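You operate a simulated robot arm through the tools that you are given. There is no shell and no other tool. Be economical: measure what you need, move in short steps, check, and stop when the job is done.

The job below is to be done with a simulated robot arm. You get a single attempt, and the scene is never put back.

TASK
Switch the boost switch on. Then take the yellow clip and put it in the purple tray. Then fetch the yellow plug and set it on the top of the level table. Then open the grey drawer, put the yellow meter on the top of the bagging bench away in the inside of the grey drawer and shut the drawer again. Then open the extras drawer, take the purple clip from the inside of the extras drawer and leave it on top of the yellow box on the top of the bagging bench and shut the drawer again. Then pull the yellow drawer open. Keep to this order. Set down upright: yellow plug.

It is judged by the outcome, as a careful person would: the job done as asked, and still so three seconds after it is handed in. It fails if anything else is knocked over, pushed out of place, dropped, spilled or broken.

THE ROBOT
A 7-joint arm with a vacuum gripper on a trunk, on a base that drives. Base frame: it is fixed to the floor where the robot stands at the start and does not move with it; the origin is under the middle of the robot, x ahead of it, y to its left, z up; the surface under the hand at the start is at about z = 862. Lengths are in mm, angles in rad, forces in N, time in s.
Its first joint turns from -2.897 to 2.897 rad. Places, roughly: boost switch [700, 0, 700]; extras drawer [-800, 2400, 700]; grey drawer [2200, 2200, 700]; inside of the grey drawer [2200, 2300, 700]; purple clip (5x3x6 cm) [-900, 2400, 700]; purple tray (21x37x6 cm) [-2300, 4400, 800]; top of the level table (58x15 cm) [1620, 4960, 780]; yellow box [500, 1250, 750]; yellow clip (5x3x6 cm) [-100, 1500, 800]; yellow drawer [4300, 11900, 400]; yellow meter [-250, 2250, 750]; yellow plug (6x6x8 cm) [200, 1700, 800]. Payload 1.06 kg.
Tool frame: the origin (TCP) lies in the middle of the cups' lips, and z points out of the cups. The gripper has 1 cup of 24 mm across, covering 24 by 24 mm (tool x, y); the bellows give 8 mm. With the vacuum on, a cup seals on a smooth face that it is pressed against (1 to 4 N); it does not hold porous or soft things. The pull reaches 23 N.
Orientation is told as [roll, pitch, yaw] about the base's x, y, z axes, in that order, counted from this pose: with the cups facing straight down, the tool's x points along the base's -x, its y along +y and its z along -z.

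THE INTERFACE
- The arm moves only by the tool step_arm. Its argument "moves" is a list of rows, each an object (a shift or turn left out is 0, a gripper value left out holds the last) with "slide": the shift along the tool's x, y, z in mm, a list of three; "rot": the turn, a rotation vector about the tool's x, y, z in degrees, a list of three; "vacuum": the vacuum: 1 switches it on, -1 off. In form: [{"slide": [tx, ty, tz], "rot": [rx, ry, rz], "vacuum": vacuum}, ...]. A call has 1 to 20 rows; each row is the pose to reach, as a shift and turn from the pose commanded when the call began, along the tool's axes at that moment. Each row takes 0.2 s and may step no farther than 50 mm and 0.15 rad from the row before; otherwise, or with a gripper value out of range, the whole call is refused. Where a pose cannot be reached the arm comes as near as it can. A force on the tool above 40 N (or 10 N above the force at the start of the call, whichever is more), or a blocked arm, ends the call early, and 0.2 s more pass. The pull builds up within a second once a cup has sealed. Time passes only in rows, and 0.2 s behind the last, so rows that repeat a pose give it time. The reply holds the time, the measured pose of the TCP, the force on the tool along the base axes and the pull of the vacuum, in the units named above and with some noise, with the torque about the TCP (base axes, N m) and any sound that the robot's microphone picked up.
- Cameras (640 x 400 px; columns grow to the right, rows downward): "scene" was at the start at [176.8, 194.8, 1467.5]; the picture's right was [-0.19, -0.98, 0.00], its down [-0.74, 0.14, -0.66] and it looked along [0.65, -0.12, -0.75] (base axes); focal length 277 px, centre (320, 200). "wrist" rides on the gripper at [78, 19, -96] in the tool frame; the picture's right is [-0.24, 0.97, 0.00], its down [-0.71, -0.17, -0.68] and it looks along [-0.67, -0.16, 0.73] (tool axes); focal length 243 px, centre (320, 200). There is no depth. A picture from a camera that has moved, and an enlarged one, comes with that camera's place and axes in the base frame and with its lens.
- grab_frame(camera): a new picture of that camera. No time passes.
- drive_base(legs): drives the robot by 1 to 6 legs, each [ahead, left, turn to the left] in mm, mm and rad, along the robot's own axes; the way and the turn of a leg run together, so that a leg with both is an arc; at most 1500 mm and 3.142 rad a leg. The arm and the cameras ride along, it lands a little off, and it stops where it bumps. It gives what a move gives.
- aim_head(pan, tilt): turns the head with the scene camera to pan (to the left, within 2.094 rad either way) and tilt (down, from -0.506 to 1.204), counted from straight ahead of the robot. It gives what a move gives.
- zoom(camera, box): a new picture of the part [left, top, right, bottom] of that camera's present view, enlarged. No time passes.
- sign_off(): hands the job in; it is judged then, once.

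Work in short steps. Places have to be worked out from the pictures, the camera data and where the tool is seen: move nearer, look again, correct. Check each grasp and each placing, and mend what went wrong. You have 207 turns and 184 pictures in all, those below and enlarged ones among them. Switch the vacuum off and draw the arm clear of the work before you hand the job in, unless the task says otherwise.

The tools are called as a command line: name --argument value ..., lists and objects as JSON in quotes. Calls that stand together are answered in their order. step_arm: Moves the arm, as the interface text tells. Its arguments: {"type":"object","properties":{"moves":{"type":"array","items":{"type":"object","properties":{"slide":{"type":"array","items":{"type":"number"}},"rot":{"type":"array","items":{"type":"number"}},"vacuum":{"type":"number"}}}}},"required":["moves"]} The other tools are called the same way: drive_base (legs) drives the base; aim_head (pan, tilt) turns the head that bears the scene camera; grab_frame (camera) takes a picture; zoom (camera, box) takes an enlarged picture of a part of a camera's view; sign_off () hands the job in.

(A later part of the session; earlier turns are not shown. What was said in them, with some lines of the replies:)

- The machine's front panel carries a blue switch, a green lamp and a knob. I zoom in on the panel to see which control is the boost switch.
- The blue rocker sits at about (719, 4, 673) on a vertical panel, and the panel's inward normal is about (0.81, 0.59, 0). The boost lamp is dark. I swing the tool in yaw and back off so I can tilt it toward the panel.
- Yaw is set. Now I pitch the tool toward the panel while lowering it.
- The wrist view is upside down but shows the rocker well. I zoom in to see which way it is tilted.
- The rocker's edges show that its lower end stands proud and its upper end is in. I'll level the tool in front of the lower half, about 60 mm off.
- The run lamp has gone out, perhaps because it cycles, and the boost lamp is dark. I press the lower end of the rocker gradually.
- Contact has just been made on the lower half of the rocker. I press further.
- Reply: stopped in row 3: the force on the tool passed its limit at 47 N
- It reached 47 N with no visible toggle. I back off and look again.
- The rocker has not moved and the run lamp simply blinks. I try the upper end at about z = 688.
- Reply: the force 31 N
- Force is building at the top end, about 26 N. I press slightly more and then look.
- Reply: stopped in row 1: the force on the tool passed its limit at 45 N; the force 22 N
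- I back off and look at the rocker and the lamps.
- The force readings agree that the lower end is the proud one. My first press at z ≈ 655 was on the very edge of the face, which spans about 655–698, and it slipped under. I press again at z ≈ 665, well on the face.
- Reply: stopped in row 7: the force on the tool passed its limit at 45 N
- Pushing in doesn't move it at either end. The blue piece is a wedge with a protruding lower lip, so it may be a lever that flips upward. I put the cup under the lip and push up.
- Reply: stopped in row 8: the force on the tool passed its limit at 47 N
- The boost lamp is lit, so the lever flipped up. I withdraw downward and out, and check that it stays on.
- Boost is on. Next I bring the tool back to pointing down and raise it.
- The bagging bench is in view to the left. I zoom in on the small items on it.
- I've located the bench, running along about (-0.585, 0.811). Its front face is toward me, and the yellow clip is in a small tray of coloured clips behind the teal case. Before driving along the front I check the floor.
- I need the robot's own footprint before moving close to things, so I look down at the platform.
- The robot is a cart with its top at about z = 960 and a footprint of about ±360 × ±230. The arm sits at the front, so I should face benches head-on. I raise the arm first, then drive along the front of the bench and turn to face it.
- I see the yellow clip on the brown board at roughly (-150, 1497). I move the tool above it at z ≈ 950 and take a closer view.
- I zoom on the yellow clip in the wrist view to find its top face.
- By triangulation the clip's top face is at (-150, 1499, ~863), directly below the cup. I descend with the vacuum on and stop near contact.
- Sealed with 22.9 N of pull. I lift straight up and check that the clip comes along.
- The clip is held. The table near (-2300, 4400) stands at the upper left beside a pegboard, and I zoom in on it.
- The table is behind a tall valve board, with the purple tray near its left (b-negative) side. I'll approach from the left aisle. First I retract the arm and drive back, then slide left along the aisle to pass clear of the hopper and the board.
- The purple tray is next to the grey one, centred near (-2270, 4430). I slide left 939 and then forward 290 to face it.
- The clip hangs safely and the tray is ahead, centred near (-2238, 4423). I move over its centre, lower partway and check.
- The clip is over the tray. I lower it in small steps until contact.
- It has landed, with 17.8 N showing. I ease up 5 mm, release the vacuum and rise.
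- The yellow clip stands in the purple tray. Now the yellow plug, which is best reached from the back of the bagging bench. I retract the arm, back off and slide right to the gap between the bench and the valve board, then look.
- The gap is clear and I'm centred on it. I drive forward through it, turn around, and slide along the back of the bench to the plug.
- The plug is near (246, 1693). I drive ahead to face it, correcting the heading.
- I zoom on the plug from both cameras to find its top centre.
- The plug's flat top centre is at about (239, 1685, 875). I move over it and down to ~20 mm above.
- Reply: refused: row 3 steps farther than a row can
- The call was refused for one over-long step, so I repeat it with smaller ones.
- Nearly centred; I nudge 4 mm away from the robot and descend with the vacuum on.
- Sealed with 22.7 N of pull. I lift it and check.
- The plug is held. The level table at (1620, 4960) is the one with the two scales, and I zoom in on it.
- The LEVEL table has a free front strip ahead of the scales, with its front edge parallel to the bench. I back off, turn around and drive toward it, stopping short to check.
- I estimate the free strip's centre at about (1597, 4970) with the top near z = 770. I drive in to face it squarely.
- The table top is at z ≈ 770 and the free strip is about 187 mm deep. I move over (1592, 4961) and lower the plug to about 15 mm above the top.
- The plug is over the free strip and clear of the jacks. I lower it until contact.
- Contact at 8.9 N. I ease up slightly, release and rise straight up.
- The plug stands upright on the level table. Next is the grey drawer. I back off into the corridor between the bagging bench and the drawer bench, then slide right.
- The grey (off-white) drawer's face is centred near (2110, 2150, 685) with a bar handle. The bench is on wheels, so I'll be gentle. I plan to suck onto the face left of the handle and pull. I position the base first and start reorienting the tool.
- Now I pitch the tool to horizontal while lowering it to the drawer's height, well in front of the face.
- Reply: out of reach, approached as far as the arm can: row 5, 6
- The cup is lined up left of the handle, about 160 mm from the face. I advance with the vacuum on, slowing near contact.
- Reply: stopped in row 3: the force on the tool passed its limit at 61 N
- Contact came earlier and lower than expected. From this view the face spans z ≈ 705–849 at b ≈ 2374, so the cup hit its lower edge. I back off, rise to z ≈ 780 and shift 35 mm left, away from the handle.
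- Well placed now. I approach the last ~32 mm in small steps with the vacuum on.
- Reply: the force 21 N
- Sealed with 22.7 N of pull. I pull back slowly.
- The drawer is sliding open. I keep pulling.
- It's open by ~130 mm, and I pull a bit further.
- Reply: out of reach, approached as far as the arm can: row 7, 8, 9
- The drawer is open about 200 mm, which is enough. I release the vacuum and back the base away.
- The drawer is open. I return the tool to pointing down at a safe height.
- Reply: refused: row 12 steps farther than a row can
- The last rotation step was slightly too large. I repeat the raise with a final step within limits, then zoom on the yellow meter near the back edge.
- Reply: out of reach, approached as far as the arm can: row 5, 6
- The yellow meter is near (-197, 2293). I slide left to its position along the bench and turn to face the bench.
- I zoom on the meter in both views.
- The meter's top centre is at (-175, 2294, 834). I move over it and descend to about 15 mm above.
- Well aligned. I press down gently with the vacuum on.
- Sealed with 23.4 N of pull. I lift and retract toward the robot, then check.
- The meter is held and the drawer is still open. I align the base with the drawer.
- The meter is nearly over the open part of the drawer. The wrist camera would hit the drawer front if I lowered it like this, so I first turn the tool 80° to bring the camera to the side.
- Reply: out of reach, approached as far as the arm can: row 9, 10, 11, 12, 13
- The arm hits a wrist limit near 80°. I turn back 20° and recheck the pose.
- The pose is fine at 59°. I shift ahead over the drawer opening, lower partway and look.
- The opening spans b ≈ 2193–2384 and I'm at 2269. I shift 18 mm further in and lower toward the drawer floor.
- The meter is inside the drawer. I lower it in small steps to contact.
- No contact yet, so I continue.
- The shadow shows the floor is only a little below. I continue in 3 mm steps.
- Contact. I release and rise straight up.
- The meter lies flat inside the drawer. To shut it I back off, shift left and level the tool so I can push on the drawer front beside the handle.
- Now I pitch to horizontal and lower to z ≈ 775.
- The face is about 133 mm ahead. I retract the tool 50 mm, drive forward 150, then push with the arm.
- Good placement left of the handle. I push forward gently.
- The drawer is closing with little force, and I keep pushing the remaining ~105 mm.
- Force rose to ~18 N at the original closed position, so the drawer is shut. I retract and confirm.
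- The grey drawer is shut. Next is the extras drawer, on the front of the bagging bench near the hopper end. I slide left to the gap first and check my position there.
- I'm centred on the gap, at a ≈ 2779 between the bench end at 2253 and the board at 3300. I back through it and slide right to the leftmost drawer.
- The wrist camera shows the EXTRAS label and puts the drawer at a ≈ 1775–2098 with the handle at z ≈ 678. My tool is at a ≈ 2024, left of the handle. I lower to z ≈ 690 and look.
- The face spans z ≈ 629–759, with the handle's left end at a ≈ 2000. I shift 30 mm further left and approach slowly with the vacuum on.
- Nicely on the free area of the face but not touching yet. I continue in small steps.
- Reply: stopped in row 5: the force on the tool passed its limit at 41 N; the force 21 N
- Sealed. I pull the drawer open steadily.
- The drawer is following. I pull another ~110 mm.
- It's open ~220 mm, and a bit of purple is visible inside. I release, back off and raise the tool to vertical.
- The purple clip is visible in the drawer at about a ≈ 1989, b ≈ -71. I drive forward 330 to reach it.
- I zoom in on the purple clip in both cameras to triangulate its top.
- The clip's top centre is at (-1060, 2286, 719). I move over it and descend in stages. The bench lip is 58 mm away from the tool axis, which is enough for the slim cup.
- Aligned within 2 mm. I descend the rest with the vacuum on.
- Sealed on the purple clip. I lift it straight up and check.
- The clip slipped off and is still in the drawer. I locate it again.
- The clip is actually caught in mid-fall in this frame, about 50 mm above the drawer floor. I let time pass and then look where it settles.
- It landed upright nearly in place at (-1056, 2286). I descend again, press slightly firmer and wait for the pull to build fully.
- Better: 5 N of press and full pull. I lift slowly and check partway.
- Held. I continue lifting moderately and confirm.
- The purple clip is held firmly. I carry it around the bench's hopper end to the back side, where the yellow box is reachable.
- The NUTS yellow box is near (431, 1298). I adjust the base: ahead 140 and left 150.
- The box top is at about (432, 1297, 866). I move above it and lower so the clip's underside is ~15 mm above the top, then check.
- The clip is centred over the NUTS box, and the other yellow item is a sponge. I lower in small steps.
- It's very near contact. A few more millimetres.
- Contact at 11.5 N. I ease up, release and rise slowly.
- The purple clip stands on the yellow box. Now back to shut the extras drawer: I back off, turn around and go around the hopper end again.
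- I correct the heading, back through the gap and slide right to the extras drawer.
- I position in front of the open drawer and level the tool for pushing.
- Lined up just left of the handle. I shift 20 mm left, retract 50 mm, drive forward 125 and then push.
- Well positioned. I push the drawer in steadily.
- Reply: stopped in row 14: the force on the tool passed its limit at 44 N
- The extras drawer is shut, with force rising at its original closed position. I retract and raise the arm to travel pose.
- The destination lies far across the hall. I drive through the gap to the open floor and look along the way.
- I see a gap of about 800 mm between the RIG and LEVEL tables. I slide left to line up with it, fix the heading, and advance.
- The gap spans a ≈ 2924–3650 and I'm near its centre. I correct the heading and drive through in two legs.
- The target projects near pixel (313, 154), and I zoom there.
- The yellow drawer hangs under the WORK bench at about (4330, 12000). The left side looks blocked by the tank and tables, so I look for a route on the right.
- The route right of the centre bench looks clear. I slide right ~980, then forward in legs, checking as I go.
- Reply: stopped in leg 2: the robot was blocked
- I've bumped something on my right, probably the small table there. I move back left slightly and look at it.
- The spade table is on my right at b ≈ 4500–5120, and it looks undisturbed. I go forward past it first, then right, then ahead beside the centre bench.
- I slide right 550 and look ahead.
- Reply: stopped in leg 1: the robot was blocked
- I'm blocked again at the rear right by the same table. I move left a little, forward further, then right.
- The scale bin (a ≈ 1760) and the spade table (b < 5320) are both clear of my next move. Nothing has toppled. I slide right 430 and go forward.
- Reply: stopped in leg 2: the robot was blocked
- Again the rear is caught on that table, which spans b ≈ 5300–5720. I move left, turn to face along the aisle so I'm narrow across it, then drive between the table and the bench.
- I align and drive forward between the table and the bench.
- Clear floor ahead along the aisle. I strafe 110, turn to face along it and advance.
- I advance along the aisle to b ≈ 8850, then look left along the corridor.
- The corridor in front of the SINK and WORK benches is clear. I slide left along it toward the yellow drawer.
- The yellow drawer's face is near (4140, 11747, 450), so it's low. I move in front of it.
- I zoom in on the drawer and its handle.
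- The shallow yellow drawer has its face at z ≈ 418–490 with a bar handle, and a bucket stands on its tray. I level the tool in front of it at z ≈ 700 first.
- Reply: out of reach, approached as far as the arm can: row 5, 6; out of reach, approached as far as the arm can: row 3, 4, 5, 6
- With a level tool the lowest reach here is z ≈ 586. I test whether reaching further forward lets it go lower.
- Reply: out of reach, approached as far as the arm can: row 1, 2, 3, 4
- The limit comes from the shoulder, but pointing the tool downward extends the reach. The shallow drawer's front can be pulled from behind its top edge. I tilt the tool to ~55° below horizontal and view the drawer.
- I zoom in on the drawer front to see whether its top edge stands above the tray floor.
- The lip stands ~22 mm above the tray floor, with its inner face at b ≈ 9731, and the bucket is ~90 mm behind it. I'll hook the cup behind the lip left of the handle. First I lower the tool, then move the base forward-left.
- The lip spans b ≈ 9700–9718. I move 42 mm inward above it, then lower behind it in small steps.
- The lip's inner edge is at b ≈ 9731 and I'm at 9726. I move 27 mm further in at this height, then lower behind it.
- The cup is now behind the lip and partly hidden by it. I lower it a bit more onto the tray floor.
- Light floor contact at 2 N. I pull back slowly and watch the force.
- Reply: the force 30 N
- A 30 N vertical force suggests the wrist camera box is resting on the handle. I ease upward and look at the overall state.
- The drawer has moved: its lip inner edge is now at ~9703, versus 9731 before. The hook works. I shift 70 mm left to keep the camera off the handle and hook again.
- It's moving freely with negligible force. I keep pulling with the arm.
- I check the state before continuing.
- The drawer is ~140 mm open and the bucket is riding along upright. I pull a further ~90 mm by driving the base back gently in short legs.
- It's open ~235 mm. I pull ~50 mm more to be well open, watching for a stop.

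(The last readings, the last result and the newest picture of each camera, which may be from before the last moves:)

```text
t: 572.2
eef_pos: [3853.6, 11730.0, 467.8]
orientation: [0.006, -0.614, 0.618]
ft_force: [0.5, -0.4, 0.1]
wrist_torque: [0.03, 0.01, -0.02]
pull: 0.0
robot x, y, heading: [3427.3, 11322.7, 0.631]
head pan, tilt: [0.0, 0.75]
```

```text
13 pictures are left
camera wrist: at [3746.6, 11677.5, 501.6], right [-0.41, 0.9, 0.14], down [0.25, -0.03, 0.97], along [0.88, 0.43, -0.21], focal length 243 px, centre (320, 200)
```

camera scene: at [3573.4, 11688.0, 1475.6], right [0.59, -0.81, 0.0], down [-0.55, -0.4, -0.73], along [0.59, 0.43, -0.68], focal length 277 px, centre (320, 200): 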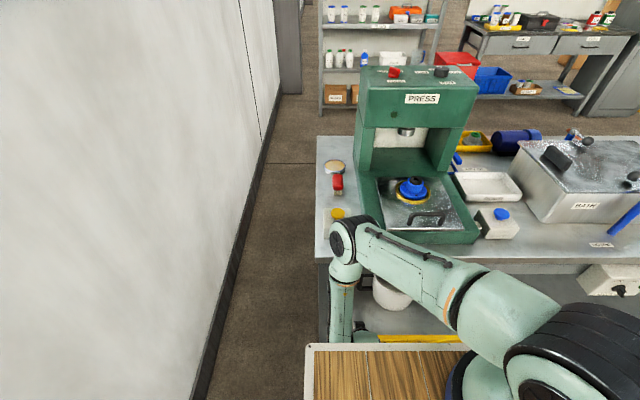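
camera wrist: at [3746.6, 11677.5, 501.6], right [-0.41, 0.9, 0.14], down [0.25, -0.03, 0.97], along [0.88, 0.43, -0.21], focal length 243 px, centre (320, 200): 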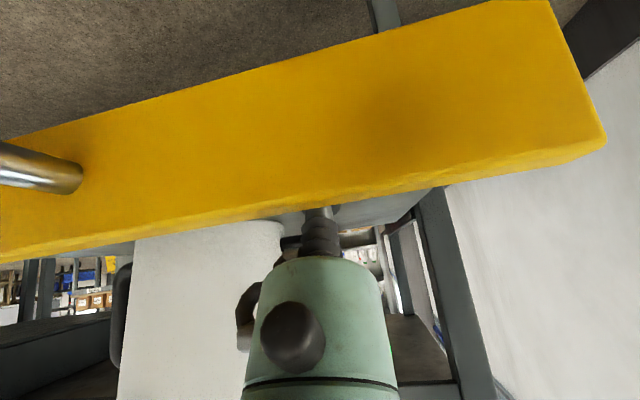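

The drawer is open ~290 mm and the bucket is steady. I unhook: slightly forward, then straight up, then back away.

step_arm --moves '[{"slide": [-5, 0, 3]}, {"slide": [-14, 0, -11]}, {"slide": [-28, 0, -31]}, {"slide": [-48, 0, -60]}, {"slide": [-70, 0, -92]}, {"slide": [-92, 0, -124]}]'

drive_base --legs '[[-350, 0, 0]]'

aim_head --pan 0.1 --tilt 0.6

grab_frame --camera "scene"

```text
t: 573.6
eef_pos: [3857.8, 11733.0, 623.3]
orientation: [0.005, -0.613, 0.618]
ft_force: [-0.1, 0.7, 0.6]
wrist_torque: [0.01, -0.02, 0.01]
pull: 0.1
robot x, y, heading: [3429.3, 11320.7, 0.627]
head pan, tilt: [0.0, 0.75]
```

```text
t: 575.9
eef_pos: [3569.2, 11523.7, 622.4]
orientation: [0.006, -0.612, 0.619]
ft_force: [0.1, 0.1, -0.6]
wrist_torque: [0.01, -0.01, -0.02]
pull: 0.1
robot x, y, heading: [3140.1, 11111.3, 0.628]
head pan, tilt: [0.0, 0.75]
```

```text
t: 576.6
eef_pos: [3567.9, 11523.1, 622.0]
orientation: [0.006, -0.613, 0.621]
ft_force: [0.9, -0.2, -0.3]
wrist_torque: [0.03, 0.03, 0.0]
pull: 0.1
robot x, y, heading: [3136.0, 11112.6, 0.627]
head pan, tilt: [0.099, 0.6]
```

```text
12 pictures are left
camera scene: at [3160.1, 11398.2, 1488.4], right [0.67, -0.75, 0.0], down [-0.42, -0.38, -0.82], along [0.62, 0.55, -0.57], focal length 277 px, centre (320, 200)
```

scene: 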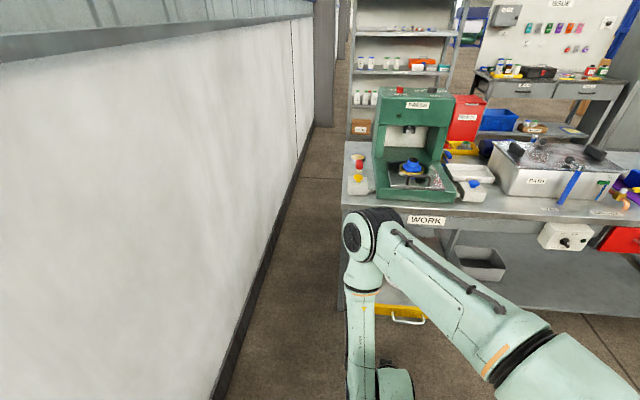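

The arm blocks the view, so I raise it clear and take another look.

step_arm --moves '[{"slide": [-25, 0, -35]}, {"slide": [-50, 0, -70]}, {"slide": [-75, 0, -105]}, {"slide": [-100, 0, -140]}, {"slide": [-125, 0, -175]}, {"slide": [-150, 0, -210]}, {"slide": [-175, 0, -245]}]'

drive_base --legs '[[-250, 150, 0]]'

grab_frame --camera "scene"

```text
t: 578.2
eef_pos: [3569.2, 11523.7, 923.7]
orientation: [0.004, -0.61, 0.62]
ft_force: [0.3, -0.3, 0.5]
wrist_torque: [-0.02, 0.01, 0.0]
pull: 0.1
robot x, y, heading: [3136.2, 11109.5, 0.631]
head pan, tilt: [0.099, 0.6]
```

```text
t: 580.2
eef_pos: [3277.5, 11500.5, 923.7]
orientation: [0.006, -0.613, 0.625]
ft_force: [-0.7, -0.7, 0.5]
wrist_torque: [-0.01, 0.0, 0.01]
pull: 0.0
robot x, y, heading: [2845.3, 11082.2, 0.636]
head pan, tilt: [0.099, 0.6]
```

```text
11 pictures are left
camera scene: at [2867.8, 11373.1, 1488.5], right [0.67, -0.74, 0.0], down [-0.42, -0.38, -0.83], along [0.61, 0.55, -0.56], focal length 277 px, centre (320, 200)
```

scene: 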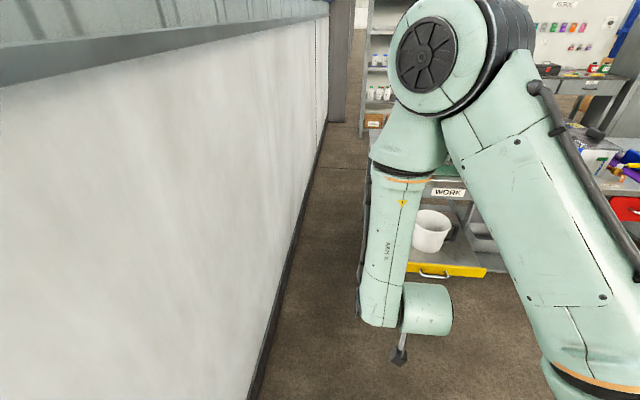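

The yellow drawer stands open with the bucket upright on it. The vacuum is off, the arm is clear, and every step is done, so I hand in.

sign_off

```text
The job is handed in.
```

I did every step in the order you gave and handed the job in with the vacuum off and the arm clear. Three things happened along the way:
- **Purple clip:** it slipped off the cup once and fell back inside the extras drawer. It landed upright, and I picked it up again.
- **Table bumped:** the base bumped the small table with the yellow spade three times on the way to the yellow drawer. Nothing on it tipped over, but I couldn't confirm the table hadn't shifted slightly.
- **Yellow drawer:** it is open about 290 mm, and the bucket on its tray stayed upright.
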